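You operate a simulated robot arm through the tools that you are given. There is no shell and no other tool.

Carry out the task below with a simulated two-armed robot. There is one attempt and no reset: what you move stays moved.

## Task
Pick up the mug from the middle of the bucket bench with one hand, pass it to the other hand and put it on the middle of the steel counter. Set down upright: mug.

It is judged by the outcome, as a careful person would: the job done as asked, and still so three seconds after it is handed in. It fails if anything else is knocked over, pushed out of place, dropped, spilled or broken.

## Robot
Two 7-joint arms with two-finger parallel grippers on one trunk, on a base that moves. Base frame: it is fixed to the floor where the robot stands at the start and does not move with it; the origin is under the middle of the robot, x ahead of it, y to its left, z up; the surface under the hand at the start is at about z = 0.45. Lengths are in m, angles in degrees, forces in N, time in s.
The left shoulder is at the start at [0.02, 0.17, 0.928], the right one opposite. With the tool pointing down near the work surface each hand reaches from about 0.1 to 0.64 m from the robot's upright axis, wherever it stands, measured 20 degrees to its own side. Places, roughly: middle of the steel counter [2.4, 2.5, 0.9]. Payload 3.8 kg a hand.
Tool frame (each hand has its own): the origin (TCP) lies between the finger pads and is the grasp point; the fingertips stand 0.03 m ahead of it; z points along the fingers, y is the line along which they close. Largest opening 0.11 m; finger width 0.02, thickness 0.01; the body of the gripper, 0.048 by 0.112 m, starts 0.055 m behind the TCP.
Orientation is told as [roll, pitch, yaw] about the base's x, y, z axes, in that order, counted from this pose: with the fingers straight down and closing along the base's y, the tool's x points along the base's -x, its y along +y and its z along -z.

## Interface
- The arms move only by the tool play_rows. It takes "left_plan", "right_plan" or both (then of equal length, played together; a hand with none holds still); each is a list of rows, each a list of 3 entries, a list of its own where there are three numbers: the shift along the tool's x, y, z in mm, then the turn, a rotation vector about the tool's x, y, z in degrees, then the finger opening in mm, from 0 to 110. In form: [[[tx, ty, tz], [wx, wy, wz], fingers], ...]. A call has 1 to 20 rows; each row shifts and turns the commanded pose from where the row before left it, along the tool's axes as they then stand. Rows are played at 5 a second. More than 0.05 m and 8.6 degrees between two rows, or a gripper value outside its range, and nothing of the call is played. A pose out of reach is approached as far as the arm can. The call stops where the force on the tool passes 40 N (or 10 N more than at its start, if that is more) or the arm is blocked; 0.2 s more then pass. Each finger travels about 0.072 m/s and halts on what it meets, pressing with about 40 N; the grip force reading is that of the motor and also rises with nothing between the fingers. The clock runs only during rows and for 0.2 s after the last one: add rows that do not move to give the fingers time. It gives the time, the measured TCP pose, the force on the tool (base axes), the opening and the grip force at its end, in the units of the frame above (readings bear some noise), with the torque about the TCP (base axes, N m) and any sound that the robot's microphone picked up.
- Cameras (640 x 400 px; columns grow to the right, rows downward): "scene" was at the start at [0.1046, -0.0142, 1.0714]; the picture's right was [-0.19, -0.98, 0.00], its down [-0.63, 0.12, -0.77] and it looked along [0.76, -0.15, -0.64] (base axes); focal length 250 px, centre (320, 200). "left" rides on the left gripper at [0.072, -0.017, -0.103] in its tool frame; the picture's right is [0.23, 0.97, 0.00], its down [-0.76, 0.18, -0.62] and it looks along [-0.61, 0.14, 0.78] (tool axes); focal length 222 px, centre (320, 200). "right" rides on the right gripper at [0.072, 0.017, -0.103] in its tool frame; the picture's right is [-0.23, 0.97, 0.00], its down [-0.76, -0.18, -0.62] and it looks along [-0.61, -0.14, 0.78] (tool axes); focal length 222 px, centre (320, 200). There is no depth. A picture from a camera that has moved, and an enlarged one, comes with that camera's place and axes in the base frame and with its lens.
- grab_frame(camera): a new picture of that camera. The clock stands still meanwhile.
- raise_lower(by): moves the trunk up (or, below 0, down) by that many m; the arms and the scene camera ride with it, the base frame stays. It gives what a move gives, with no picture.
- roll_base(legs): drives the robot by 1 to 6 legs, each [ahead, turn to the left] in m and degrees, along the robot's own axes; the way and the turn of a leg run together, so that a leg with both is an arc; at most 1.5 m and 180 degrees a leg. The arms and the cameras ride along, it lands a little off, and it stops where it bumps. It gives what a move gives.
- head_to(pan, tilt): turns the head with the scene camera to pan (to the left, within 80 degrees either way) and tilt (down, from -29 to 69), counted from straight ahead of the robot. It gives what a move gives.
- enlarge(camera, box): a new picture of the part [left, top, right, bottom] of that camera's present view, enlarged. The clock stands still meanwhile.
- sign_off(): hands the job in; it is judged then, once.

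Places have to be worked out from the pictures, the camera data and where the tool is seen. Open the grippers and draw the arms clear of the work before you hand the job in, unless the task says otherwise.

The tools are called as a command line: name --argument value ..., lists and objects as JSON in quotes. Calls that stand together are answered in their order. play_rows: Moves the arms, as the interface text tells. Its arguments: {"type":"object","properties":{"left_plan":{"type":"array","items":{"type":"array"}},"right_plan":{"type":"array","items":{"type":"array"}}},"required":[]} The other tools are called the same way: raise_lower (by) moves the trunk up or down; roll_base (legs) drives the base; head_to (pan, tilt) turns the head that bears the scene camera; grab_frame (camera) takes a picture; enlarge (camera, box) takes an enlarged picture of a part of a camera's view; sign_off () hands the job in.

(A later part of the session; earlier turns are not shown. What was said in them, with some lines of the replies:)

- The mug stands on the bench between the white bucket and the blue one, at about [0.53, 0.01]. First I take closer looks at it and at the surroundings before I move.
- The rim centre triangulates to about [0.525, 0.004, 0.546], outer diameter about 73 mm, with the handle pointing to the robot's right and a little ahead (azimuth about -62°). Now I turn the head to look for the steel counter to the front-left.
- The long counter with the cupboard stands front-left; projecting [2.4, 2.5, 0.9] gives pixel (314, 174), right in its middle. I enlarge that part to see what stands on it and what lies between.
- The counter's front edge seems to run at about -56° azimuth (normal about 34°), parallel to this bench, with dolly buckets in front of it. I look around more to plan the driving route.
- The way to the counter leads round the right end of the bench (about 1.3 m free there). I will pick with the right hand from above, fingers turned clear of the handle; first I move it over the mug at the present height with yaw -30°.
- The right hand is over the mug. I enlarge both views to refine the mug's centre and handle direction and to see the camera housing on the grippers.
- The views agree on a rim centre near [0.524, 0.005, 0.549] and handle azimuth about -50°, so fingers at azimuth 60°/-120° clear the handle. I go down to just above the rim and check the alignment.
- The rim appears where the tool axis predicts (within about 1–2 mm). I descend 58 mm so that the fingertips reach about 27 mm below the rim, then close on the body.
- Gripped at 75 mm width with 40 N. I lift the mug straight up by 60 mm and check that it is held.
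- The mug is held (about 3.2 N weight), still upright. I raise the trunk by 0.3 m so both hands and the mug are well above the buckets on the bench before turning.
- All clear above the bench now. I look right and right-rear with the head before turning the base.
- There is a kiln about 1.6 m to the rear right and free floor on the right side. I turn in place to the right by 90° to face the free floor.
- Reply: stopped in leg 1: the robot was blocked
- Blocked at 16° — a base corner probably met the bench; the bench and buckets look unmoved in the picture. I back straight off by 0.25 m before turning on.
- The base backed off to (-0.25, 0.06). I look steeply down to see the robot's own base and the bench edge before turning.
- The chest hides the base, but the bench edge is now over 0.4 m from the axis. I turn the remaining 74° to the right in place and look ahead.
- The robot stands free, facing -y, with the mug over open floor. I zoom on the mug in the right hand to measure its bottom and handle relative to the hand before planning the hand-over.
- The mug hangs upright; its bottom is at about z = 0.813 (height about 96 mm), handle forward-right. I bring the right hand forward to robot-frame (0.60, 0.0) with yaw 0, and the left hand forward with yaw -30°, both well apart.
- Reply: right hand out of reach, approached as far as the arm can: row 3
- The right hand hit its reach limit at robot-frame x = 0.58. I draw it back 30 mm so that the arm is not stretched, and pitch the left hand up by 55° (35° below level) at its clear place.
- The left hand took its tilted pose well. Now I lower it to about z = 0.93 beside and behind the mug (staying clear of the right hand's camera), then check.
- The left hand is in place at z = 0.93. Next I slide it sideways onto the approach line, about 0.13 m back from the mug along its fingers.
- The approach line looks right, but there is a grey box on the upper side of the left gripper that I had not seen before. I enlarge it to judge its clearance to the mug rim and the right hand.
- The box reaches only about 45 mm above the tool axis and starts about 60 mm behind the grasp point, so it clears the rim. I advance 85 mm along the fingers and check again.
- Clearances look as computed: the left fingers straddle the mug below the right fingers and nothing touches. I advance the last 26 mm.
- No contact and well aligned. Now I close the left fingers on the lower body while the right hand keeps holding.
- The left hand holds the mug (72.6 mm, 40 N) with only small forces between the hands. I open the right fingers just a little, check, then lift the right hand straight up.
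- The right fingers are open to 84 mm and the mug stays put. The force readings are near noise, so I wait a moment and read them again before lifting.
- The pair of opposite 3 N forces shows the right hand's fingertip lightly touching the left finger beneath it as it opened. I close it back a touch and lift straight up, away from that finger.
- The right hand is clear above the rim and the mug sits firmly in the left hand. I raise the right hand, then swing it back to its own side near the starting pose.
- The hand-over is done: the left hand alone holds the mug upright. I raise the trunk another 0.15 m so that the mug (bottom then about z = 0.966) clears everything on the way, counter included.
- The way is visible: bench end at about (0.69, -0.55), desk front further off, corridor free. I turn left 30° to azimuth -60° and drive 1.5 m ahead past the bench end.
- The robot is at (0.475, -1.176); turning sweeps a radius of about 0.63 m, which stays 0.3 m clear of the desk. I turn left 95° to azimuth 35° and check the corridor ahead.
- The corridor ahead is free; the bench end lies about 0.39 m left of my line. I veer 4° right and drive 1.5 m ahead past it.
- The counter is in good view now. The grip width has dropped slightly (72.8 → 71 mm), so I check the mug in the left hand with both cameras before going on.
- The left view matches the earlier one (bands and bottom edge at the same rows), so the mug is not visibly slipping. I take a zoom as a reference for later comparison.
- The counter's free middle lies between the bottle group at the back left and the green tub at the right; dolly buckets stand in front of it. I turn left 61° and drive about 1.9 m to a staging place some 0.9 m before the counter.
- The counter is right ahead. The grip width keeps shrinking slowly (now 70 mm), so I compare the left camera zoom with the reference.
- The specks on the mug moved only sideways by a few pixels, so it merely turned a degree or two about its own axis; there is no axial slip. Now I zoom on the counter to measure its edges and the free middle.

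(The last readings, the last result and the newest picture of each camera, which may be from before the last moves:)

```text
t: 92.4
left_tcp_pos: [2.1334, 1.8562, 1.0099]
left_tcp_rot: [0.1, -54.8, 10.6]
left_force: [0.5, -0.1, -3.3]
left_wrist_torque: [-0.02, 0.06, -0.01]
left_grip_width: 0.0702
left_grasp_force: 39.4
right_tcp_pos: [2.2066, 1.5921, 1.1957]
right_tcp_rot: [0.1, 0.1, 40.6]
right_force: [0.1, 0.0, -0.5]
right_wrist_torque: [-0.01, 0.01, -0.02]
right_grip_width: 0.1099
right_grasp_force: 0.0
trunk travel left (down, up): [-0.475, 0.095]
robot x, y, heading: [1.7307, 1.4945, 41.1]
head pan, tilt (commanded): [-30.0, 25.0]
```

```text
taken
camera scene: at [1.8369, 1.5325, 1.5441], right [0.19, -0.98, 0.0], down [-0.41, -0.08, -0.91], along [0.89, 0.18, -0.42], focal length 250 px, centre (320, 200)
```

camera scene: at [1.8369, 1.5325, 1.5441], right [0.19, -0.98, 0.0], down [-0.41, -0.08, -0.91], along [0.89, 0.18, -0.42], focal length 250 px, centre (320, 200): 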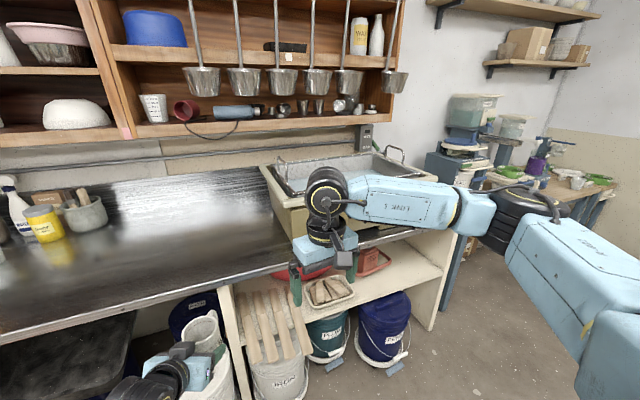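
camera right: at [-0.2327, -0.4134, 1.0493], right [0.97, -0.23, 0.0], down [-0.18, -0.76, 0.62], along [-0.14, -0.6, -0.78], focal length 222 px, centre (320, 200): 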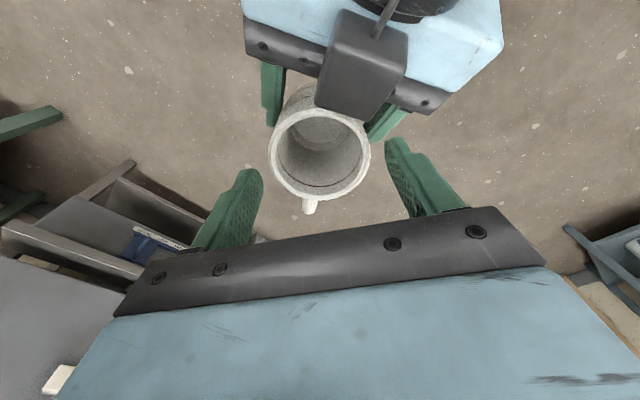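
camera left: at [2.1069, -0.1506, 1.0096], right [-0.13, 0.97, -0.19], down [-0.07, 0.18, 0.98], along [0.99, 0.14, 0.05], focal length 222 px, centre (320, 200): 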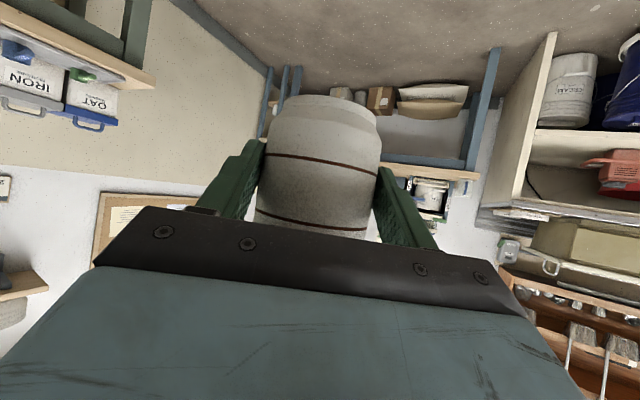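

I need the counter's two ends more exactly to find its middle; I zoom on the right end now and then on the left end.

enlarge --camera "scene" --box '[352, 190, 512, 290]'

head_to --pan 45 --tilt 20

enlarge --camera "scene" --box '[192, 120, 448, 280]'

```text
4.00 times, centred on (432, 240) of scene
camera zoom: at [1.8369, 1.5325, 1.5441], right [0.19, -0.98, 0.0], down [-0.41, -0.08, -0.91], along [0.89, 0.18, -0.42], focal length 998 px, centre (-128, 40)
```

zoom: 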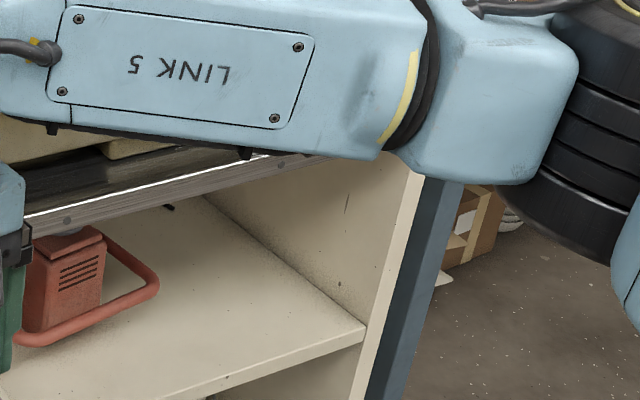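

```text
t: 93.9
left_tcp_pos: [2.1338, 1.8566, 1.0087]
left_tcp_rot: [-0.1, -54.8, 10.6]
left_force: [-0.5, -0.4, -3.1]
left_wrist_torque: [-0.05, 0.1, -0.04]
left_grip_width: 0.07
left_grasp_force: 39.6
right_tcp_pos: [2.2068, 1.5926, 1.1955]
right_tcp_rot: [0.1, 0.1, 40.6]
right_force: [0.7, 0.2, -0.2]
right_wrist_torque: [0.01, -0.02, -0.02]
right_grip_width: 0.1098
right_grasp_force: 0.0
trunk travel left (down, up): [-0.475, 0.095]
robot x, y, heading: [1.7307, 1.4936, 41.3]
head pan, tilt (commanded): [45.0, 20.0]
```

```text
2.50 times, centred on (320, 200) of scene
camera zoom: at [1.7529, 1.6075, 1.5522], right [1.0, -0.07, 0.0], down [-0.02, -0.34, -0.94], along [0.06, 0.94, -0.34], focal length 624 px, centre (320, 200)
```

zoom: 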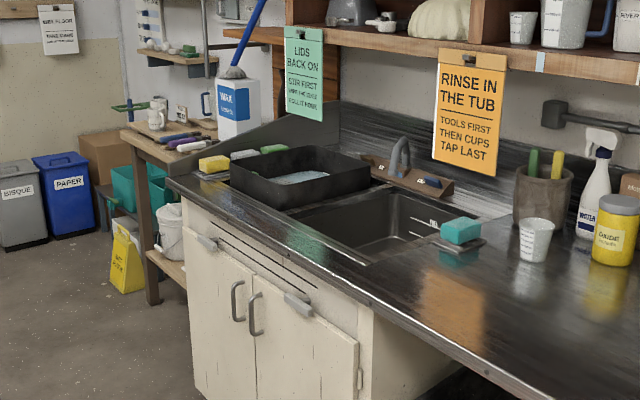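

The counter runs from s = -2.20 to +0.87 along its front, so its middle is near [2.47, 2.50], free of objects and agreeing with the given place. Before driving closer I test the left arm's reach here in free air: forward, left and up, then turning the hand a little straighter.

play_rows --left_plan '[[[-10, 18, 0], [0, 0, 0], 58], [[-16, 28, 0], [0, 0, 0], 58], [[-16, 28, 0], [0, 0, 0], 58], [[-16, 28, 0], [0, 0, 0], 58], [[-16, 28, 0], [0, 0, 0], 58], [[-16, 28, 0], [0, 0, 0], 58], [[-16, 28, 0], [0, 0, 0], 58], [[-16.3, 29.5, 0], [0, 0, 0], 58], [[0, 0, 0], [0, 0, 0], 58], [[0, 0, 0], [-3.07, 0, -2.15], 58], [[0, 0, 0], [-3.07, 0, -2.15], 58], [[0, 0, 0], [-3.07, 0, -2.15], 58], [[0, 0, 0], [-3.07, 0, -2.15], 58], [[0, 0, 0], [0, 0, 0], 58]]'

head_to --pan 10 --tilt 35

grab_frame --camera "scene"

```text
t: 96.9
left_tcp_pos: [2.1613, 2.0815, 1.1099]
left_tcp_rot: [-0.1, -54.8, 25.7]
left_force: [-0.4, 0.3, -2.5]
left_wrist_torque: [-0.03, 0.09, -0.01]
left_grip_width: 0.0701
left_grasp_force: 40.0
right_tcp_pos: [2.2061, 1.592, 1.195]
right_tcp_rot: [0.2, 0.1, 40.6]
right_force: [-0.2, 0.8, 0.4]
right_wrist_torque: [0.01, -0.01, -0.02]
right_grip_width: 0.1098
right_grasp_force: 0.0
trunk travel left (down, up): [-0.475, 0.095]
robot x, y, heading: [1.73, 1.501, 41.0]
head pan, tilt (commanded): [45.0, 20.0]
```

```text
t: 97.9
left_tcp_pos: [2.1629, 2.0821, 1.1102]
left_tcp_rot: [0.1, -54.9, 25.6]
left_force: [-0.2, 0.1, -3.6]
left_wrist_torque: [-0.08, 0.08, -0.01]
left_grip_width: 0.0697
left_grasp_force: 40.2
right_tcp_pos: [2.2074, 1.5935, 1.1952]
right_tcp_rot: [0.2, 0.1, 40.6]
right_force: [-0.1, 0.4, 0.7]
right_wrist_torque: [0.0, 0.01, 0.01]
right_grip_width: 0.11
right_grasp_force: 0.1
trunk travel left (down, up): [-0.475, 0.095]
robot x, y, heading: [1.7289, 1.4977, 41.2]
head pan, tilt (commanded): [10.0, 35.0]
```

```text
taken
camera scene: at [1.8017, 1.5833, 1.5284], right [0.78, -0.63, 0.0], down [-0.36, -0.45, -0.82], along [0.51, 0.64, -0.57], focal length 250 px, centre (320, 200)
```

scene: 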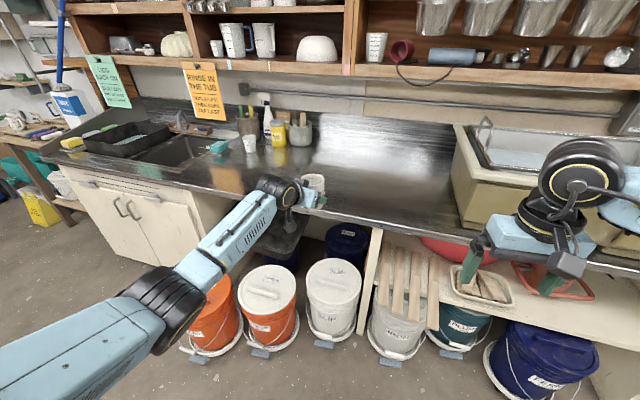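

The arm reaches TCP (0.71, 0.155) ahead without trouble. Before moving closer to the buckets I need to know my base's footprint, so I tilt the right hand back by 30° to look down at it with the right camera.

play_rows --right_plan '[[[0, 0, 0], [0, 7.5, 0], 110], [[0, 0, 0], [0, 7.5, 0], 110], [[0, 0, 0], [0, 7.5, 0], 110], [[0, 0, 0], [0, 7.5, 0], 110], [[0, 0, 0], [0, 0, 0], 110]]'

grab_frame --camera "right"

enlarge --camera "left" --box '[224, 80, 416, 240]'

```text
t: 99.1
left_tcp_pos: [2.1615, 2.0814, 1.1108]
left_tcp_rot: [0.1, -54.9, 25.6]
left_force: [-0.5, -0.3, -2.7]
left_wrist_torque: [-0.03, 0.09, 0.01]
left_grip_width: 0.0702
left_grasp_force: 40.1
right_tcp_pos: [2.2066, 1.5919, 1.1953]
right_tcp_rot: [0.1, 30.2, 40.6]
right_force: [0.3, 0.0, -0.4]
right_wrist_torque: [0.01, -0.02, 0.0]
right_grip_width: 0.1101
right_grasp_force: 0.0
trunk travel left (down, up): [-0.475, 0.095]
robot x, y, heading: [1.7293, 1.4974, 41.3]
head pan, tilt (commanded): [10.0, 35.0]
```

```text
taken
camera right: at [2.1885, 1.5969, 1.3209], right [-0.49, 0.87, -0.11], down [0.85, 0.5, 0.16], along [0.19, -0.02, -0.98], focal length 222 px, centre (320, 200)
```

right: 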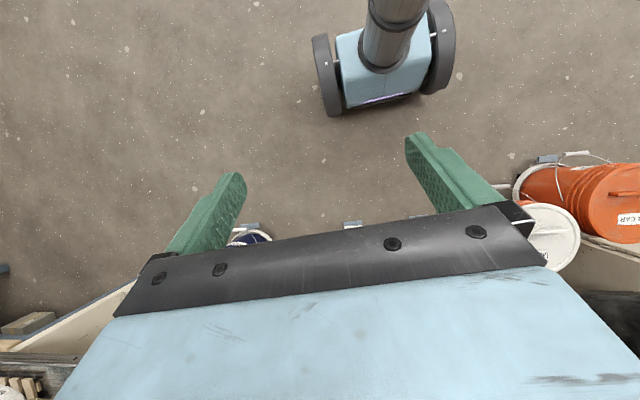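

```text
2.50 times, centred on (320, 160) of left
camera zoom: at [2.0543, 2.0115, 1.1097], right [-0.54, 0.82, -0.18], down [-0.14, 0.13, 0.98], along [0.83, 0.56, 0.05], focal length 555 px, centre (320, 300)
```

zoom: 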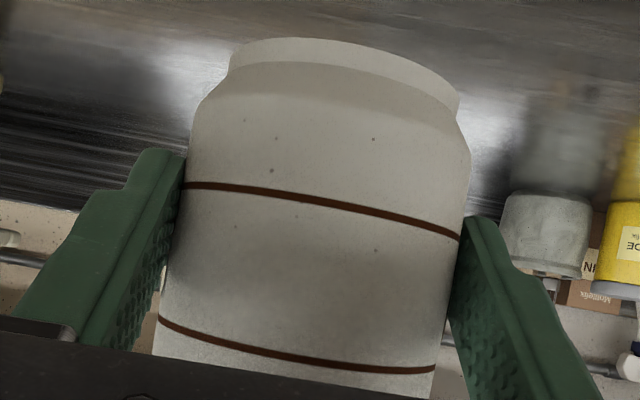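

The base is a narrow two-wheeler: front about 0.15 m ahead of the axis, half-width about 0.31 m. I test 40 mm more reach on the left and draw the right hand back and up, keeping its camera on the base.

play_rows --left_plan '[[[-11, 5.4, 15.8], [0, 0, 0], 58], [[-11, 5.4, 15.8], [0, 0, 0], 58], [[0, 0, 0], [0, 0, 0], 58], [[0, 0, 0], [0, 0, 0], 58], [[0, 0, 0], [0, 0, 0], 58]]' --right_plan '[[[34.2, 0, -9.2], [0, 0, 0], 110], [[34.2, 0, -9.2], [0, 0, 0], 110], [[34.2, 0, -9.2], [0, 0, 0], 110], [[34.2, 0, -9.2], [0, 0, 0], 110], [[0, 0, 0], [0, 0, 0], 110]]'

grab_frame --camera "right"

```text
t: 100.3
left_tcp_pos: [2.1926, 2.1087, 1.1083]
left_tcp_rot: [0.2, -54.9, 25.6]
left_force: [0.1, -0.5, -3.3]
left_wrist_torque: [-0.02, 0.08, 0.0]
left_grip_width: 0.07
left_grasp_force: 40.2
right_tcp_pos: [2.1311, 1.528, 1.2942]
right_tcp_rot: [0.1, 30.0, 40.7]
right_force: [0.6, -0.2, -0.2]
right_wrist_torque: [-0.03, 0.0, -0.02]
right_grip_width: 0.11
right_grasp_force: 0.1
trunk travel left (down, up): [-0.475, 0.095]
robot x, y, heading: [1.7372, 1.4934, 41.0]
head pan, tilt (commanded): [10.0, 35.0]
```

```text
taken
camera right: at [2.1131, 1.5322, 1.4208], right [-0.48, 0.87, -0.11], down [0.85, 0.5, 0.16], along [0.19, -0.02, -0.98], focal length 222 px, centre (320, 200)
```

right: 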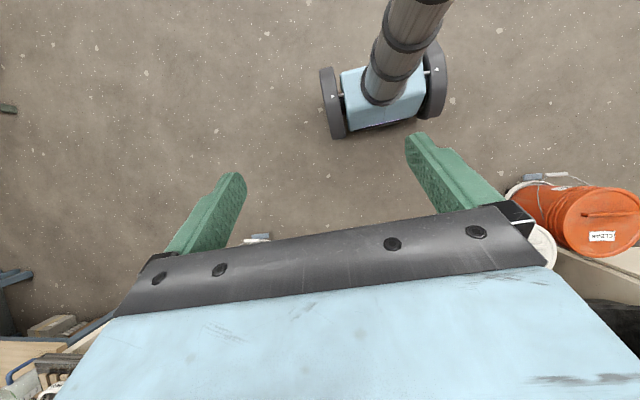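

Reach to TCP (0.75, 0.158) works too. From a stance at about (2.02, 1.85), heading 45°, the mug would hang over [2.46, 2.50] with more than 0.15 m between wheels and dollies; I turn left 10° and drive 0.45 m.

roll_base --legs '[[0, 10], [0.3, 0]]'

grab_frame --camera "right"

grab_frame --camera "scene"

```text
t: 103.0
left_tcp_pos: [2.2661, 2.4138, 1.1088]
left_tcp_rot: [0.1, -54.9, 35.6]
left_force: [0.4, 0.7, -2.5]
left_wrist_torque: [-0.05, 0.08, -0.01]
left_grip_width: 0.0699
left_grasp_force: 39.8
right_tcp_pos: [2.3078, 1.8312, 1.2942]
right_tcp_rot: [0.1, 30.1, 50.7]
right_force: [-0.7, 0.6, 0.8]
right_wrist_torque: [-0.03, -0.01, 0.0]
right_grip_width: 0.1099
right_grasp_force: 0.0
trunk travel left (down, up): [-0.475, 0.095]
robot x, y, heading: [1.9171, 1.732, 51.0]
head pan, tilt (commanded): [10.0, 35.0]
```

```text
taken
camera right: at [2.2891, 1.8318, 1.4207], right [-0.63, 0.77, -0.11], down [0.75, 0.64, 0.16], along [0.19, 0.01, -0.98], focal length 222 px, centre (320, 200)
```

right: 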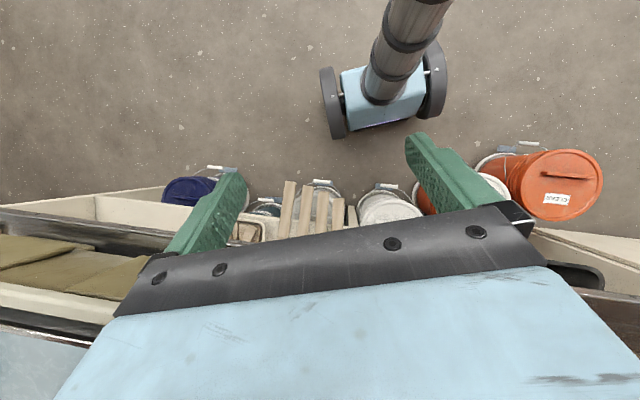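

```text
taken
camera scene: at [1.9744, 1.8283, 1.5283], right [0.88, -0.48, 0.0], down [-0.28, -0.5, -0.82], along [0.39, 0.72, -0.57], focal length 250 px, centre (320, 200)
```

scene: 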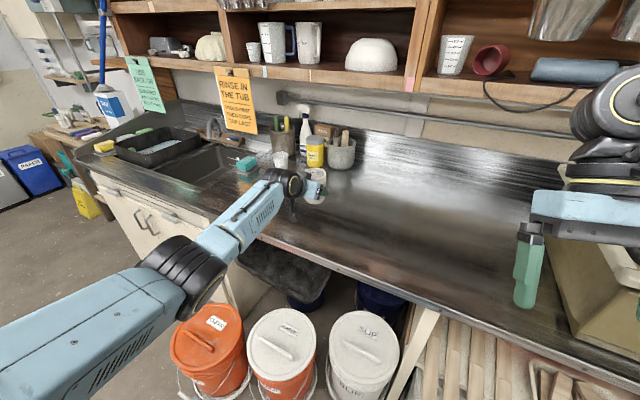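

Clearances match (pedals at n ≈ 3.03, my front at about 2.7). I drive the remaining 0.15 m and turn right 5.7° so the mug comes over the middle.

roll_base --legs '[[0.15, 0], [0, -5.7]]'

grab_frame --camera "right"

head_to --pan 20 --tilt 40

grab_frame --camera "scene"

grab_frame --camera "left"

```text
t: 104.9
left_tcp_pos: [2.4274, 2.492, 1.1091]
left_tcp_rot: [0.1, -54.8, 29.9]
left_force: [0.5, -0.8, -2.2]
left_wrist_torque: [-0.05, 0.09, 0.02]
left_grip_width: 0.0699
left_grasp_force: 40.5
right_tcp_pos: [2.4119, 1.9091, 1.2955]
right_tcp_rot: [0.1, 30.1, 45.0]
right_force: [0.9, 1.2, -0.6]
right_wrist_torque: [-0.01, 0.04, 0.0]
right_grip_width: 0.1099
right_grasp_force: 0.0
trunk travel left (down, up): [-0.475, 0.095]
robot x, y, heading: [2.0152, 1.8461, 45.6]
head pan, tilt (commanded): [10.0, 35.0]
```

```text
taken
camera right: at [2.3928, 1.9122, 1.4206], right [-0.55, 0.83, -0.11], down [0.81, 0.56, 0.16], along [0.19, 0.0, -0.98], focal length 222 px, centre (320, 200)
```

right: 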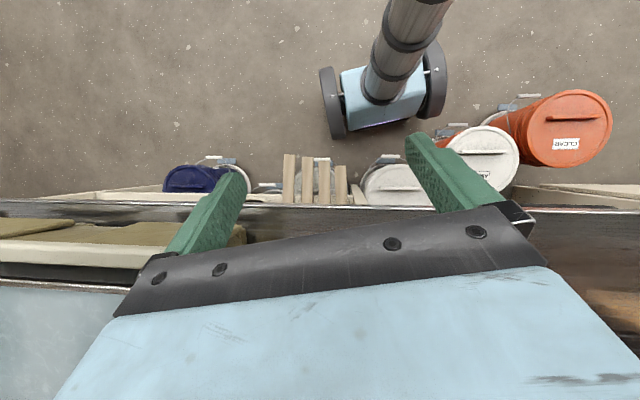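

```text
t: 105.6
left_tcp_pos: [2.427, 2.4937, 1.1088]
left_tcp_rot: [0.1, -55.0, 30.0]
left_force: [0.7, -0.9, -3.2]
left_wrist_torque: [-0.04, 0.08, 0.01]
left_grip_width: 0.0698
left_grasp_force: 40.2
right_tcp_pos: [2.4105, 1.9092, 1.2943]
right_tcp_rot: [0.1, 30.1, 45.0]
right_force: [0.3, -0.2, 0.0]
right_wrist_torque: [0.01, -0.04, -0.04]
right_grip_width: 0.1101
right_grasp_force: 0.1
trunk travel left (down, up): [-0.475, 0.095]
robot x, y, heading: [2.013, 1.8454, 45.5]
head pan, tilt (commanded): [20.0, 40.0]
```

```text
taken
camera scene: at [2.0631, 1.9448, 1.5208], right [0.91, -0.41, 0.0], down [-0.27, -0.58, -0.77], along [0.32, 0.7, -0.64], focal length 250 px, centre (320, 200)
```

scene: 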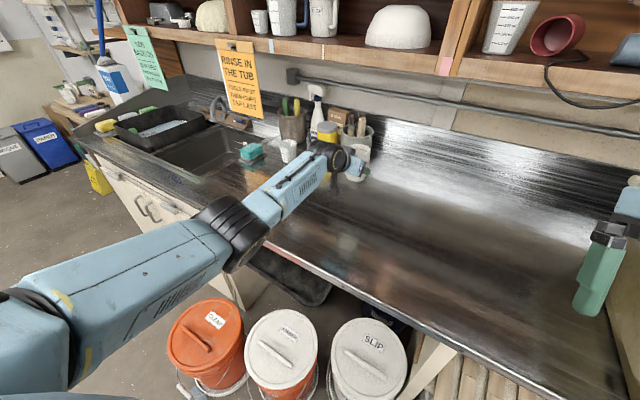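

```text
taken
camera left: at [2.3246, 2.415, 1.1092], right [-0.6, 0.78, -0.19], down [-0.15, 0.12, 0.98], along [0.79, 0.62, 0.05], focal length 222 px, centre (320, 200)
```

left: 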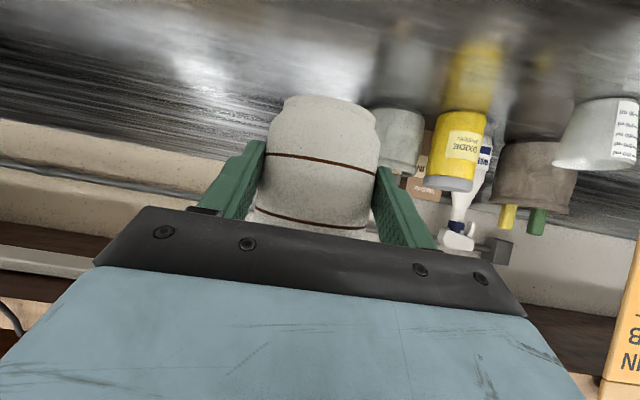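

The mug now hangs at about [2.441, 2.501], over the free middle of the counter, bottom about 0.16 m above it. Before lowering the trunk I check the right side for anything under the right arm.

head_to --pan -45 --tilt 35

grab_frame --camera "scene"

head_to --pan 70 --tilt 40

grab_frame --camera "scene"

```text
t: 107.0
left_tcp_pos: [2.4257, 2.4932, 1.1105]
left_tcp_rot: [0.0, -54.9, 29.9]
left_force: [0.2, 0.6, -2.9]
left_wrist_torque: [-0.08, 0.07, 0.0]
left_grip_width: 0.0697
left_grasp_force: 39.8
right_tcp_pos: [2.4115, 1.9097, 1.2946]
right_tcp_rot: [0.1, 30.1, 45.0]
right_force: [0.1, 0.4, -0.1]
right_wrist_torque: [0.0, 0.01, -0.02]
right_grip_width: 0.11
right_grasp_force: 0.1
trunk travel left (down, up): [-0.475, 0.095]
robot x, y, heading: [2.0145, 1.8496, 45.7]
head pan, tilt (commanded): [-45.0, 35.0]
```

```text
taken
camera scene: at [2.1161, 1.8683, 1.5283], right [0.01, -1.0, 0.0], down [-0.57, -0.01, -0.82], along [0.82, 0.01, -0.57], focal length 250 px, centre (320, 200)
```

scene: 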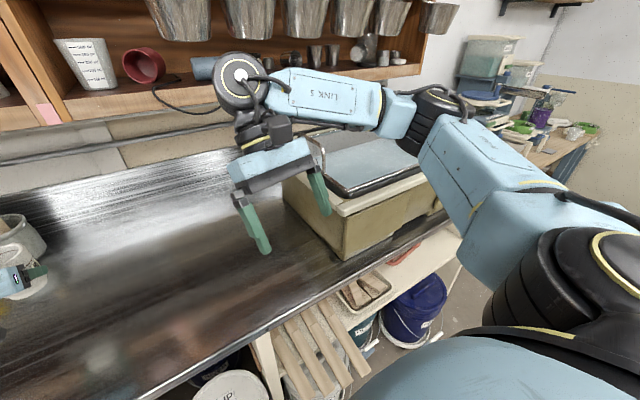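

```text
t: 108.9
left_tcp_pos: [2.4277, 2.4922, 1.1094]
left_tcp_rot: [0.0, -55.0, 29.9]
left_force: [1.2, 0.2, -3.3]
left_wrist_torque: [-0.01, 0.06, -0.05]
left_grip_width: 0.0699
left_grasp_force: 40.1
right_tcp_pos: [2.4114, 1.9097, 1.2948]
right_tcp_rot: [0.0, 30.1, 45.0]
right_force: [-0.2, -1.0, 0.6]
right_wrist_torque: [0.0, -0.02, 0.0]
right_grip_width: 0.1101
right_grasp_force: 0.1
trunk travel left (down, up): [-0.475, 0.095]
robot x, y, heading: [2.0096, 1.8515, 45.4]
head pan, tilt (commanded): [70.0, 40.0]
```

```text
taken
camera scene: at [1.9915, 1.9441, 1.5208], right [0.9, 0.43, 0.0], down [0.28, -0.58, -0.77], along [-0.33, 0.69, -0.64], focal length 250 px, centre (320, 200)
```

scene: 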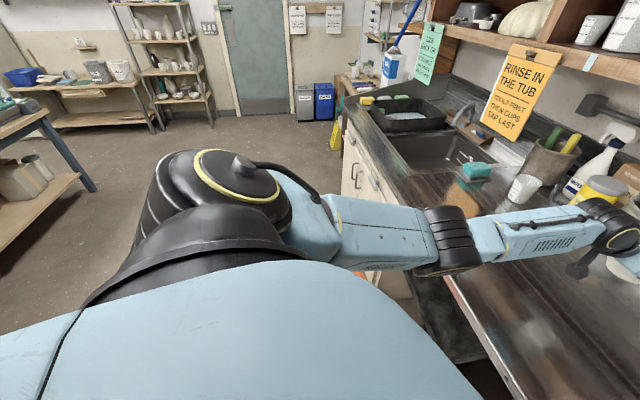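

The left side is clear; the right forearm is near the green tub's front, so I first straighten the right hand (pitch back to 0), which draws its wrist and elbow back from the tub.

play_rows --right_plan '[[[0, 0, 0], [0, -7.5, 0], 110], [[0, 0, 0], [0, -7.5, 0], 110], [[0, 0, 0], [0, -7.5, 0], 110], [[0, 0, 0], [0, -7.5, 0], 110], [[20, 0, -20], [0, 0, 0], 110], [[20, 0, -20], [0, 0, 0], 110], [[0, 0, 0], [0, 0, 0], 110]]'

head_to --pan -45 --tilt 35

grab_frame --camera "scene"

```text
t: 110.5
left_tcp_pos: [2.4275, 2.4937, 1.1083]
left_tcp_rot: [0.0, -54.9, 29.8]
left_force: [0.9, 0.5, -2.4]
left_wrist_torque: [-0.06, 0.07, -0.03]
left_grip_width: 0.0698
left_grasp_force: 40.3
right_tcp_pos: [2.3818, 1.8813, 1.3374]
right_tcp_rot: [0.1, 0.1, 45.0]
right_force: [-0.3, -0.3, -0.3]
right_wrist_torque: [0.03, 0.0, 0.04]
right_grip_width: 0.11
right_grasp_force: 0.1
trunk travel left (down, up): [-0.475, 0.095]
robot x, y, heading: [2.0152, 1.8502, 45.4]
head pan, tilt (commanded): [70.0, 40.0]
```

```text
t: 112.5
left_tcp_pos: [2.4284, 2.4924, 1.1091]
left_tcp_rot: [-0.1, -54.9, 29.9]
left_force: [-0.8, -0.8, -2.7]
left_wrist_torque: [-0.02, 0.06, -0.02]
left_grip_width: 0.0698
left_grasp_force: 40.4
right_tcp_pos: [2.3818, 1.8805, 1.3361]
right_tcp_rot: [0.1, 0.1, 45.1]
right_force: [-0.1, -0.2, -1.0]
right_wrist_torque: [0.0, 0.01, 0.01]
right_grip_width: 0.1101
right_grasp_force: 0.0
trunk travel left (down, up): [-0.475, 0.095]
robot x, y, heading: [2.0143, 1.8489, 45.8]
head pan, tilt (commanded): [-45.0, 35.0]
```

```text
taken
camera scene: at [2.1161, 1.8683, 1.5284], right [0.01, -1.0, 0.0], down [-0.57, -0.01, -0.82], along [0.82, 0.01, -0.57], focal length 250 px, centre (320, 200)
```

scene: 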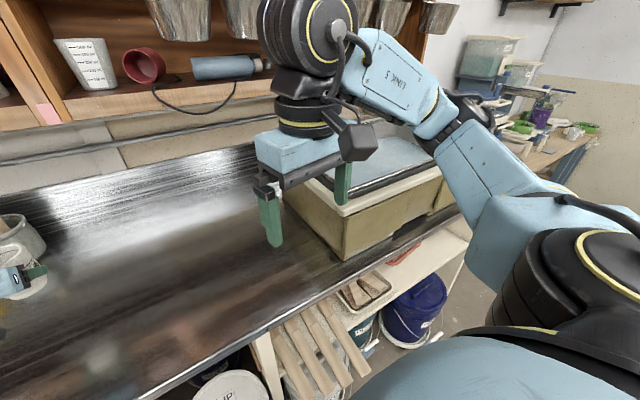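

The right arm is drawn in close to the body. I lower the trunk by 0.135 m, which should leave the mug's bottom about 3 cm above the counter.

raise_lower --by -0.135

head_to --pan 12 --tilt 35

grab_frame --camera "scene"

grab_frame --camera "left"

```text
t: 114.1
left_tcp_pos: [2.4284, 2.4921, 0.9737]
left_tcp_rot: [0.1, -54.9, 29.9]
left_force: [0.3, 0.1, -3.1]
left_wrist_torque: [-0.06, 0.05, 0.02]
left_grip_width: 0.07
left_grasp_force: 39.4
right_tcp_pos: [2.3822, 1.8808, 1.2012]
right_tcp_rot: [0.1, 0.1, 44.9]
right_force: [-0.2, -0.6, 0.5]
right_wrist_torque: [-0.02, 0.02, 0.01]
right_grip_width: 0.1099
right_grasp_force: 0.0
trunk travel left (down, up): [-0.34, 0.23]
robot x, y, heading: [2.0143, 1.8499, 45.4]
head pan, tilt (commanded): [-45.0, 35.0]
```

```text
t: 115.4
left_tcp_pos: [2.4274, 2.4931, 0.9743]
left_tcp_rot: [0.0, -54.9, 29.9]
left_force: [0.1, 0.5, -3.3]
left_wrist_torque: [-0.06, 0.09, 0.0]
left_grip_width: 0.0702
left_grasp_force: 39.9
right_tcp_pos: [2.3825, 1.8804, 1.2009]
right_tcp_rot: [0.1, 0.1, 45.0]
right_force: [0.0, 0.8, -0.7]
right_wrist_torque: [-0.01, -0.02, -0.02]
right_grip_width: 0.1099
right_grasp_force: 0.1
trunk travel left (down, up): [-0.34, 0.23]
robot x, y, heading: [2.0142, 1.8522, 45.2]
head pan, tilt (commanded): [12.0, 35.0]
```

```text
taken
camera scene: at [2.0754, 1.9416, 1.3933], right [0.84, -0.54, 0.0], down [-0.31, -0.48, -0.82], along [0.44, 0.69, -0.57], focal length 250 px, centre (320, 200)
```

scene: 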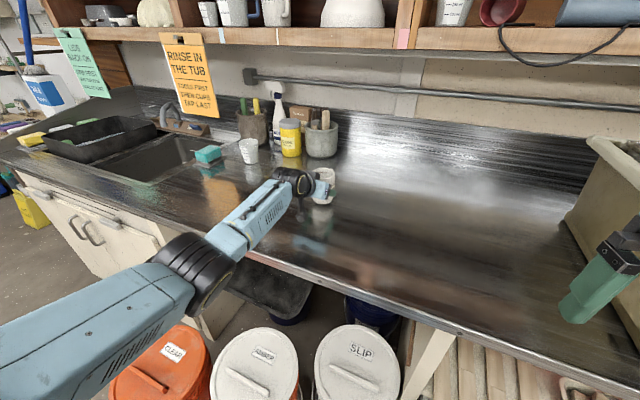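

```text
taken
camera left: at [2.3248, 2.415, 0.9742], right [-0.6, 0.78, -0.19], down [-0.15, 0.12, 0.98], along [0.79, 0.62, 0.05], focal length 222 px, centre (320, 200)
```

left: 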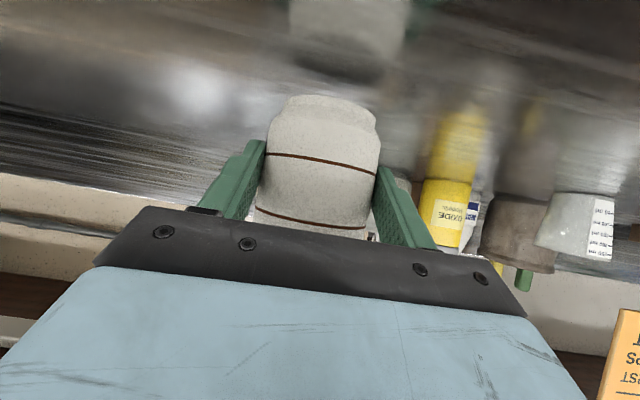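

I can even see the mug's reflection in the steel. I zoom on the mug's bottom and its reflection to estimate the remaining gap.

enlarge --camera "left" --box '[240, 0, 432, 120]'

enlarge --camera "scene" --box '[260, 140, 388, 220]'

```text
3.33 times, centred on (336, 60) of left
camera zoom: at [2.3248, 2.415, 0.9742], right [-0.6, 0.78, -0.19], down [-0.15, 0.12, 0.98], along [0.79, 0.62, 0.05], focal length 740 px, centre (267, 667)
```

zoom: 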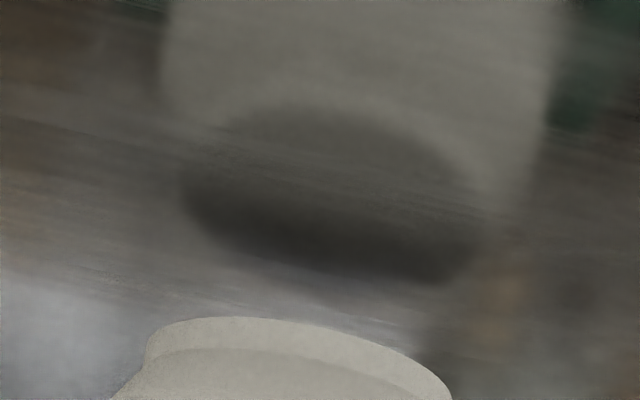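

```text
5.00 times, centred on (324, 180) of scene
camera zoom: at [2.0754, 1.9416, 1.3933], right [0.84, -0.54, 0.0], down [-0.31, -0.48, -0.82], along [0.44, 0.69, -0.57], focal length 1248 px, centre (300, 300)
```

zoom: 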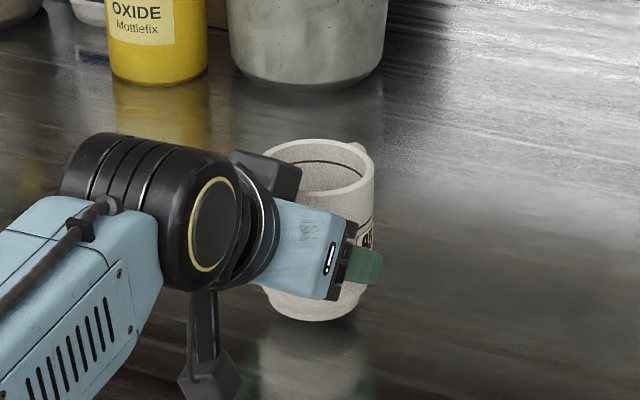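

From the reflection the counter surface is at about z = 0.910 and the mug's bottom about 16 mm above it. I lower the hand 10 mm in small steps and read the force.

play_rows --left_plan '[[[1.64, 0, 1.15], [0, 0, 0], 58], [[1.64, 0, 1.15], [0, 0, 0], 58], [[1.64, 0, 1.15], [0, 0, 0], 58], [[1.64, 0, 1.15], [0, 0, 0], 58], [[1.64, 0, 1.15], [0, 0, 0], 58], [[0, 0, 0], [0, 0, 0], 58]]'

enlarge --camera "left" --box '[240, 0, 432, 120]'

```text
t: 116.8
left_tcp_pos: [2.4271, 2.4924, 0.9642]
left_tcp_rot: [0.1, -54.9, 29.9]
left_force: [-0.7, 0.0, -2.9]
left_wrist_torque: [-0.04, 0.09, 0.0]
left_grip_width: 0.0701
left_grasp_force: 40.1
right_tcp_pos: [2.383, 1.8808, 1.2006]
right_tcp_rot: [0.1, 0.1, 45.0]
right_force: [0.5, 0.0, -0.4]
right_wrist_torque: [0.0, 0.0, 0.03]
right_grip_width: 0.11
right_grasp_force: 0.1
trunk travel left (down, up): [-0.34, 0.23]
robot x, y, heading: [2.0121, 1.8492, 45.6]
head pan, tilt (commanded): [12.0, 35.0]
```

```text
3.33 times, centred on (336, 60) of left
camera zoom: at [2.3246, 2.415, 0.9644], right [-0.6, 0.78, -0.18], down [-0.15, 0.12, 0.98], along [0.79, 0.62, 0.05], focal length 740 px, centre (267, 667)
```

zoom: 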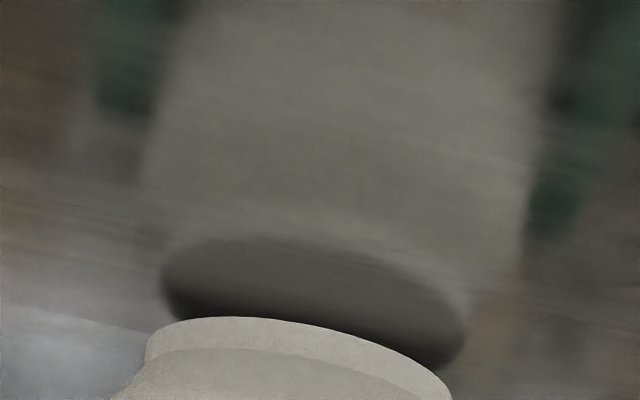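

The gap is now about 6 mm. I go down in 1 mm steps, watching the force for contact.

play_rows --left_plan '[[[0.82, 0, 0.575], [0, 0, 0], 58], [[0.82, 0, 0.575], [0, 0, 0], 58], [[0.82, 0, 0.575], [0, 0, 0], 58], [[0.82, 0, 0.575], [0, 0, 0], 58], [[0, 0, 0], [0, 0, 0], 58]]'

enlarge --camera "left" --box '[240, 0, 432, 120]'

```text
t: 118.0
left_tcp_pos: [2.4288, 2.492, 0.9606]
left_tcp_rot: [0.1, -54.8, 29.9]
left_force: [0.2, -0.1, -1.0]
left_wrist_torque: [-0.05, 0.08, 0.01]
left_grip_width: 0.0699
left_grasp_force: 40.0
right_tcp_pos: [2.3828, 1.8798, 1.1999]
right_tcp_rot: [0.1, 0.1, 45.0]
right_force: [-1.0, 0.2, 0.0]
right_wrist_torque: [-0.01, -0.01, -0.02]
right_grip_width: 0.11
right_grasp_force: 0.0
trunk travel left (down, up): [-0.34, 0.23]
robot x, y, heading: [2.0143, 1.852, 45.4]
head pan, tilt (commanded): [12.0, 35.0]
```

```text
3.33 times, centred on (336, 60) of left
camera zoom: at [2.3248, 2.4149, 0.9607], right [-0.6, 0.78, -0.19], down [-0.15, 0.12, 0.98], along [0.79, 0.62, 0.05], focal length 740 px, centre (267, 667)
```

zoom: 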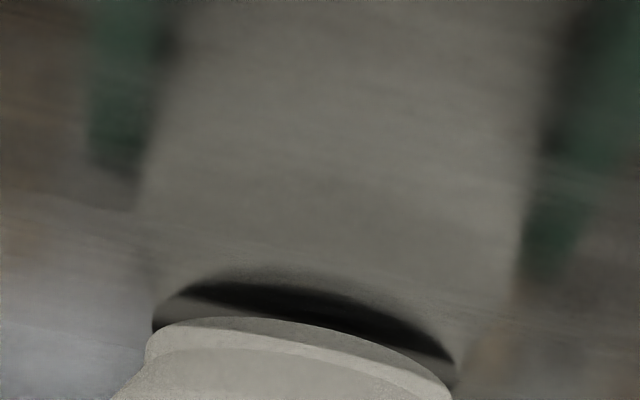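

About 2–3 mm remain. I go on down by 2 mm more in half-millimetre steps.

play_rows --left_plan '[[[0.41, 0, 0.29], [0, 0, 0], 58], [[0.41, 0, 0.29], [0, 0, 0], 58], [[0.41, 0, 0.29], [0, 0, 0], 58], [[0.41, 0, 0.29], [0, 0, 0], 58], [[0, 0, 0], [0, 0, 0], 58], [[0, 0, 0], [0, 0, 0], 58]]'

enlarge --camera "left" --box '[240, 0, 432, 120]'

```text
t: 119.4
left_tcp_pos: [2.4278, 2.4919, 0.9586]
left_tcp_rot: [0.1, -54.9, 30.0]
left_force: [0.2, -0.6, -3.6]
left_wrist_torque: [0.02, 0.07, -0.01]
left_grip_width: 0.0698
left_grasp_force: 40.0
right_tcp_pos: [2.3826, 1.8806, 1.2005]
right_tcp_rot: [0.0, 0.1, 45.0]
right_force: [-0.2, 0.0, 0.8]
right_wrist_torque: [0.02, -0.01, 0.0]
right_grip_width: 0.1102
right_grasp_force: 0.1
trunk travel left (down, up): [-0.34, 0.23]
robot x, y, heading: [2.0129, 1.8514, 45.9]
head pan, tilt (commanded): [12.0, 35.0]
```

```text
3.33 times, centred on (336, 60) of left
camera zoom: at [2.325, 2.415, 0.9586], right [-0.6, 0.78, -0.19], down [-0.15, 0.12, 0.98], along [0.79, 0.62, 0.05], focal length 740 px, centre (267, 667)
```

zoom: 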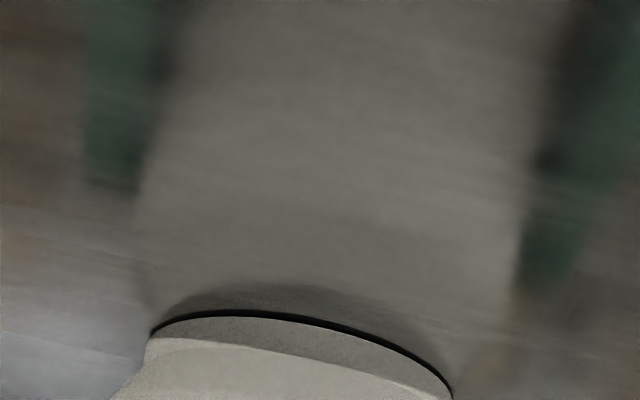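

Only a hair-thin, even gap is left, so the mug is level. I go down one more millimetre.

play_rows --left_plan '[[[0.41, 0, 0.29], [0, 0, 0], 58], [[0.41, 0, 0.29], [0, 0, 0], 58], [[0, 0, 0], [0, 0, 0], 58], [[0, 0, 0], [0, 0, 0], 58]]'

enlarge --camera "left" --box '[240, 0, 432, 120]'

```text
t: 120.4
left_tcp_pos: [2.4278, 2.4923, 0.9591]
left_tcp_rot: [0.1, -54.9, 29.9]
left_force: [0.6, 0.2, 0.6]
left_wrist_torque: [0.09, -0.05, -0.02]
left_grip_width: 0.07
left_grasp_force: 39.9
right_tcp_pos: [2.3828, 1.8804, 1.1997]
right_tcp_rot: [0.1, -0.1, 45.0]
right_force: [0.3, -0.3, 0.0]
right_wrist_torque: [-0.04, -0.01, 0.02]
right_grip_width: 0.1101
right_grasp_force: 0.1
trunk travel left (down, up): [-0.34, 0.23]
robot x, y, heading: [2.0108, 1.8506, 45.5]
head pan, tilt (commanded): [12.0, 35.0]
```

```text
3.33 times, centred on (336, 60) of left
camera zoom: at [2.325, 2.415, 0.9583], right [-0.6, 0.78, -0.19], down [-0.15, 0.12, 0.98], along [0.79, 0.62, 0.05], focal length 740 px, centre (267, 667)
```

zoom: 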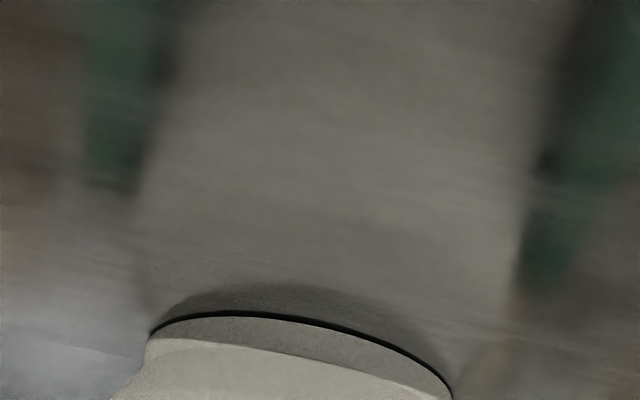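

The force rose from -3.6 to +0.6 N: the mug stands on the counter. I open the left fingers gently in steps.

play_rows --left_plan '[[[0, 0, 0], [0, 0, 0], 68], [[0, 0, 0], [0, 0, 0], 72], [[0, 0, 0], [0, 0, 0], 76], [[0, 0, 0], [0, 0, 0], 80], [[0, 0, 0], [0, 0, 0], 84], [[0, 0, 0], [0, 0, 0], 84]]'

enlarge --camera "left" --box '[224, 0, 416, 240]'

enlarge --camera "scene" --box '[260, 140, 388, 220]'

```text
t: 121.8
left_tcp_pos: [2.428, 2.493, 0.9582]
left_tcp_rot: [0.1, -54.9, 29.9]
left_force: [1.0, -0.9, 0.8]
left_wrist_torque: [0.02, -0.01, -0.01]
left_grip_width: 0.0838
left_grasp_force: 0.1
right_tcp_pos: [2.3819, 1.8801, 1.202]
right_tcp_rot: [0.1, 0.0, 45.1]
right_force: [0.8, -0.2, 0.8]
right_wrist_torque: [0.0, 0.0, 0.0]
right_grip_width: 0.1098
right_grasp_force: 0.1
trunk travel left (down, up): [-0.34, 0.23]
robot x, y, heading: [2.0128, 1.8471, 45.6]
head pan, tilt (commanded): [12.0, 35.0]
```

```text
1.67 times, centred on (320, 120) of left
camera zoom: at [2.3249, 2.4151, 0.9578], right [-0.6, 0.78, -0.19], down [-0.15, 0.12, 0.98], along [0.79, 0.62, 0.05], focal length 370 px, centre (320, 333)
```

zoom: 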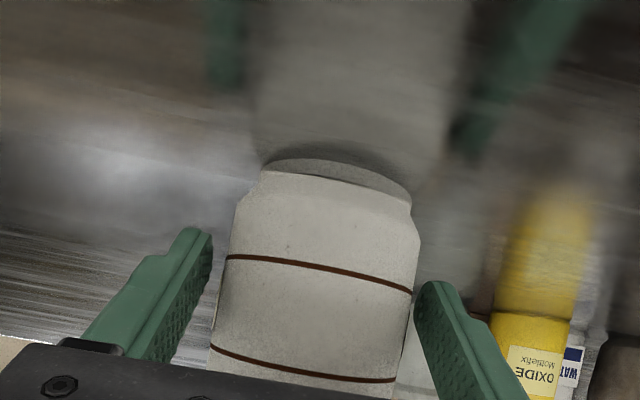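

```text
5.00 times, centred on (324, 180) of scene
camera zoom: at [2.0751, 1.9414, 1.3934], right [0.84, -0.54, 0.0], down [-0.31, -0.48, -0.82], along [0.44, 0.69, -0.57], focal length 1248 px, centre (300, 300)
```

zoom: 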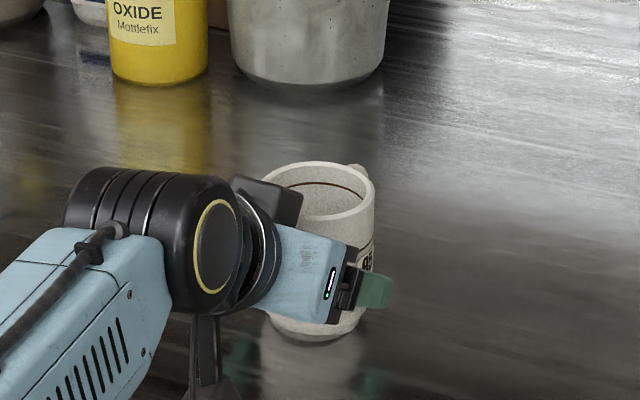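

The mug stands free between the opened fingers. I open fully and draw the hand back and up along its own axis.

play_rows --left_plan '[[[0, 0, 0], [0, 0, 0], 95], [[0, 0, 0], [0, 0, 0], 110], [[0, 0, 0], [0, 0, 0], 110], [[0, 0, 0], [0, 0, 0], 110], [[0, 0, -10], [0, 0, 0], 110], [[0, 0, -15], [0, 0, 0], 110], [[0, 0, -20], [0, 0, 0], 110], [[0, 0, -25], [0, 0, 0], 110], [[0, 0, -25], [0, 0, 0], 110], [[0, 0, -25], [0, 0, 0], 110], [[0, 0, 0], [0, 0, 0], 110]]'

grab_frame --camera "left"

grab_frame --camera "scene"

```text
t: 124.2
left_tcp_pos: [2.3411, 2.4428, 1.0276]
left_tcp_rot: [-0.1, -54.8, 30.0]
left_force: [-0.3, 0.2, -0.1]
left_wrist_torque: [-0.04, 0.01, 0.0]
left_grip_width: 0.1098
left_grasp_force: 0.1
right_tcp_pos: [2.3828, 1.8805, 1.2004]
right_tcp_rot: [0.1, 0.1, 45.0]
right_force: [-1.5, 0.6, 0.8]
right_wrist_torque: [-0.01, -0.02, -0.02]
right_grip_width: 0.1099
right_grasp_force: 0.0
trunk travel left (down, up): [-0.34, 0.23]
robot x, y, heading: [2.0127, 1.849, 45.2]
head pan, tilt (commanded): [12.0, 35.0]
```

```text
taken
camera left: at [2.2388, 2.3655, 1.0272], right [-0.6, 0.78, -0.19], down [-0.15, 0.12, 0.98], along [0.79, 0.62, 0.05], focal length 222 px, centre (320, 200)
```

left: 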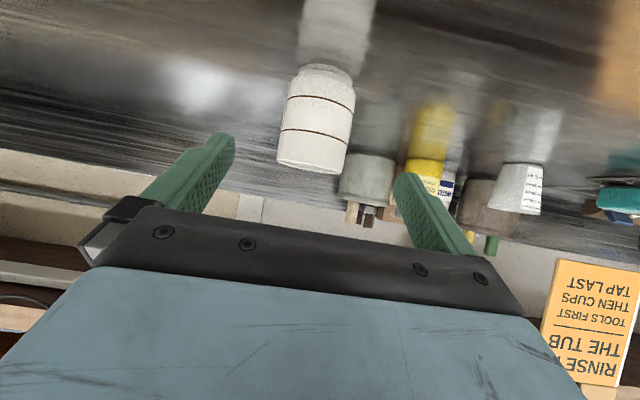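

```text
taken
camera scene: at [2.0754, 1.9414, 1.3934], right [0.84, -0.54, 0.0], down [-0.31, -0.48, -0.82], along [0.44, 0.69, -0.57], focal length 250 px, centre (320, 200)
```

scene: 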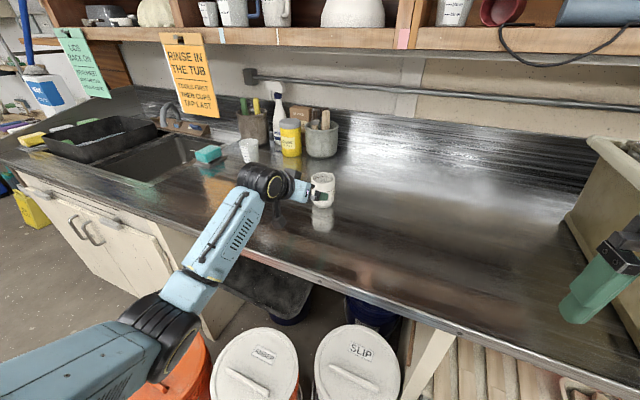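

The mug stands upright on the counter and the hand is free of it. I raise the trunk 0.15 m to lift both arms clear, then back the base away from the counter.

raise_lower --by 0.15

roll_base --legs '[[-0.3, 0]]'

grab_frame --camera "scene"

enlarge --camera "scene" --box '[220, 100, 476, 260]'

```text
t: 125.9
left_tcp_pos: [2.3414, 2.4428, 1.1776]
left_tcp_rot: [0.0, -54.9, 29.9]
left_force: [-0.3, -0.6, 0.5]
left_wrist_torque: [-0.03, 0.0, -0.02]
left_grip_width: 0.1104
left_grasp_force: 0.2
right_tcp_pos: [2.3832, 1.8804, 1.3506]
right_tcp_rot: [0.1, 0.1, 45.0]
right_force: [-0.3, -0.2, 0.0]
right_wrist_torque: [0.03, -0.01, -0.01]
right_grip_width: 0.1099
right_grasp_force: 0.1
trunk travel left (down, up): [-0.49, 0.08]
robot x, y, heading: [2.0124, 1.8485, 45.5]
head pan, tilt (commanded): [12.0, 35.0]
```

```text
t: 128.0
left_tcp_pos: [2.1324, 2.23, 1.1772]
left_tcp_rot: [0.1, -55.0, 30.0]
left_force: [-1.0, 0.0, 0.9]
left_wrist_torque: [0.0, -0.01, 0.01]
left_grip_width: 0.1101
left_grasp_force: 0.0
right_tcp_pos: [2.1736, 1.6683, 1.3512]
right_tcp_rot: [0.1, 0.0, 44.9]
right_force: [0.3, -0.6, -0.1]
right_wrist_torque: [0.05, -0.02, -0.02]
right_grip_width: 0.1099
right_grasp_force: 0.0
trunk travel left (down, up): [-0.49, 0.08]
robot x, y, heading: [1.8033, 1.6409, 45.5]
head pan, tilt (commanded): [12.0, 35.0]
```

```text
taken
camera scene: at [1.866, 1.7284, 1.5434], right [0.84, -0.54, 0.0], down [-0.31, -0.48, -0.82], along [0.44, 0.69, -0.57], focal length 250 px, centre (320, 200)
```

scene: 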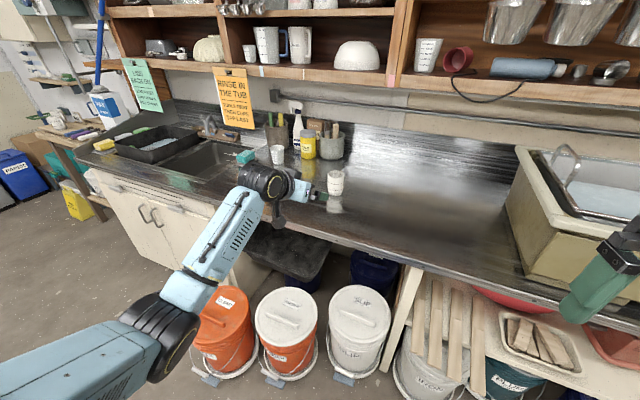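

```text
2.50 times, centred on (348, 180) of scene
camera zoom: at [1.866, 1.7284, 1.5434], right [0.84, -0.54, 0.0], down [-0.31, -0.48, -0.82], along [0.44, 0.69, -0.57], focal length 624 px, centre (250, 250)
```

zoom: 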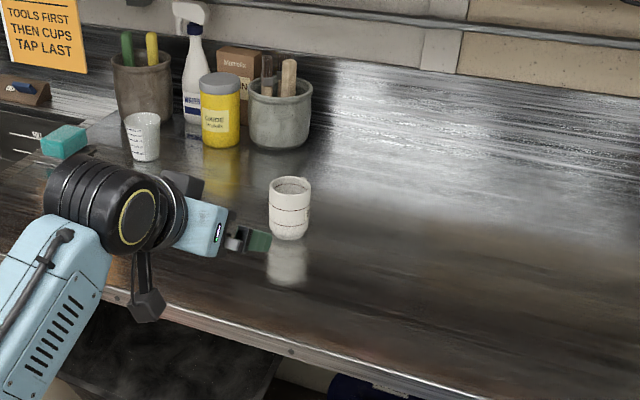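

The mug stands upright at about [2.44, 2.50], everything around it undisturbed, and both grippers are open. I back away another 0.25 m and take a last look before handing in.

roll_base --legs '[[-0.25, 0]]'

grab_frame --camera "scene"

enlarge --camera "scene" --box '[220, 110, 412, 230]'

```text
t: 129.8
left_tcp_pos: [1.9565, 2.0505, 1.1774]
left_tcp_rot: [0.0, -54.9, 30.0]
left_force: [0.6, 0.1, 0.0]
left_wrist_torque: [0.01, -0.03, 0.07]
left_grip_width: 0.1098
left_grasp_force: 0.1
right_tcp_pos: [1.9965, 1.4877, 1.3503]
right_tcp_rot: [0.1, 0.1, 44.9]
right_force: [-0.2, -1.0, 0.4]
right_wrist_torque: [0.01, -0.01, 0.01]
right_grip_width: 0.1101
right_grasp_force: 0.1
trunk travel left (down, up): [-0.49, 0.08]
robot x, y, heading: [1.6277, 1.4594, 45.6]
head pan, tilt (commanded): [12.0, 35.0]
```

```text
taken
camera scene: at [1.6897, 1.5492, 1.5434], right [0.84, -0.54, 0.0], down [-0.31, -0.48, -0.82], along [0.44, 0.69, -0.57], focal length 250 px, centre (320, 200)
```

scene: 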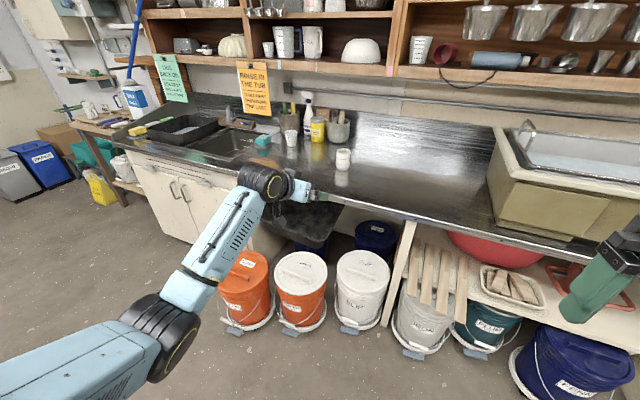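

```text
3.33 times, centred on (316, 170) of scene
camera zoom: at [1.6897, 1.5492, 1.5434], right [0.84, -0.54, 0.0], down [-0.31, -0.48, -0.82], along [0.44, 0.69, -0.57], focal length 832 px, centre (333, 300)
```

zoom: 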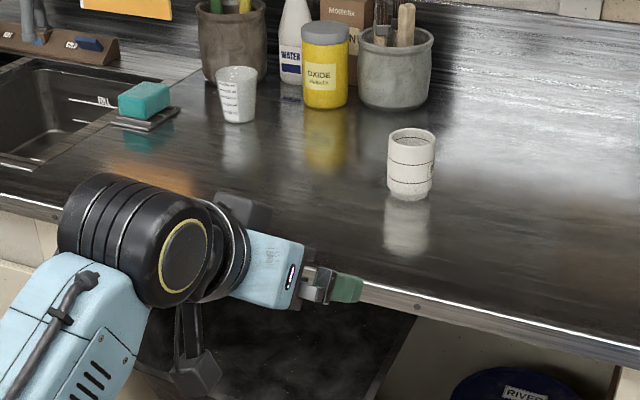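

The mug stands upright in the middle of the steel counter, both grippers are open and the arms are well clear. I hand the job in.

sign_off

```text
The job is handed in.
```

The mug is standing upright in the middle of the steel counter, at about [2.44, 2.50], and the job is handed in. I picked it up from the bench with the right hand, passed it to the left hand in mid-air, and set it down with the left. Both grippers are open, and the arms and base are drawn well back from the counter.

- **Bump at the bench:** when I first turned right after picking up the mug, the base was blocked at about 16°, probably by the bench or something under it. I backed off at once, and the bench and the buckets on it looked unmoved in the pictures. I could not see everything under the bench.
- **Position:** by my measurements the counter's exact centre is about 10 cm further back, near [2.54, 2.54]. I placed the mug closer to the spot you gave, [2.4, 2.5].

The buckets and the other things on the counter stood as before in the last pictures I took.
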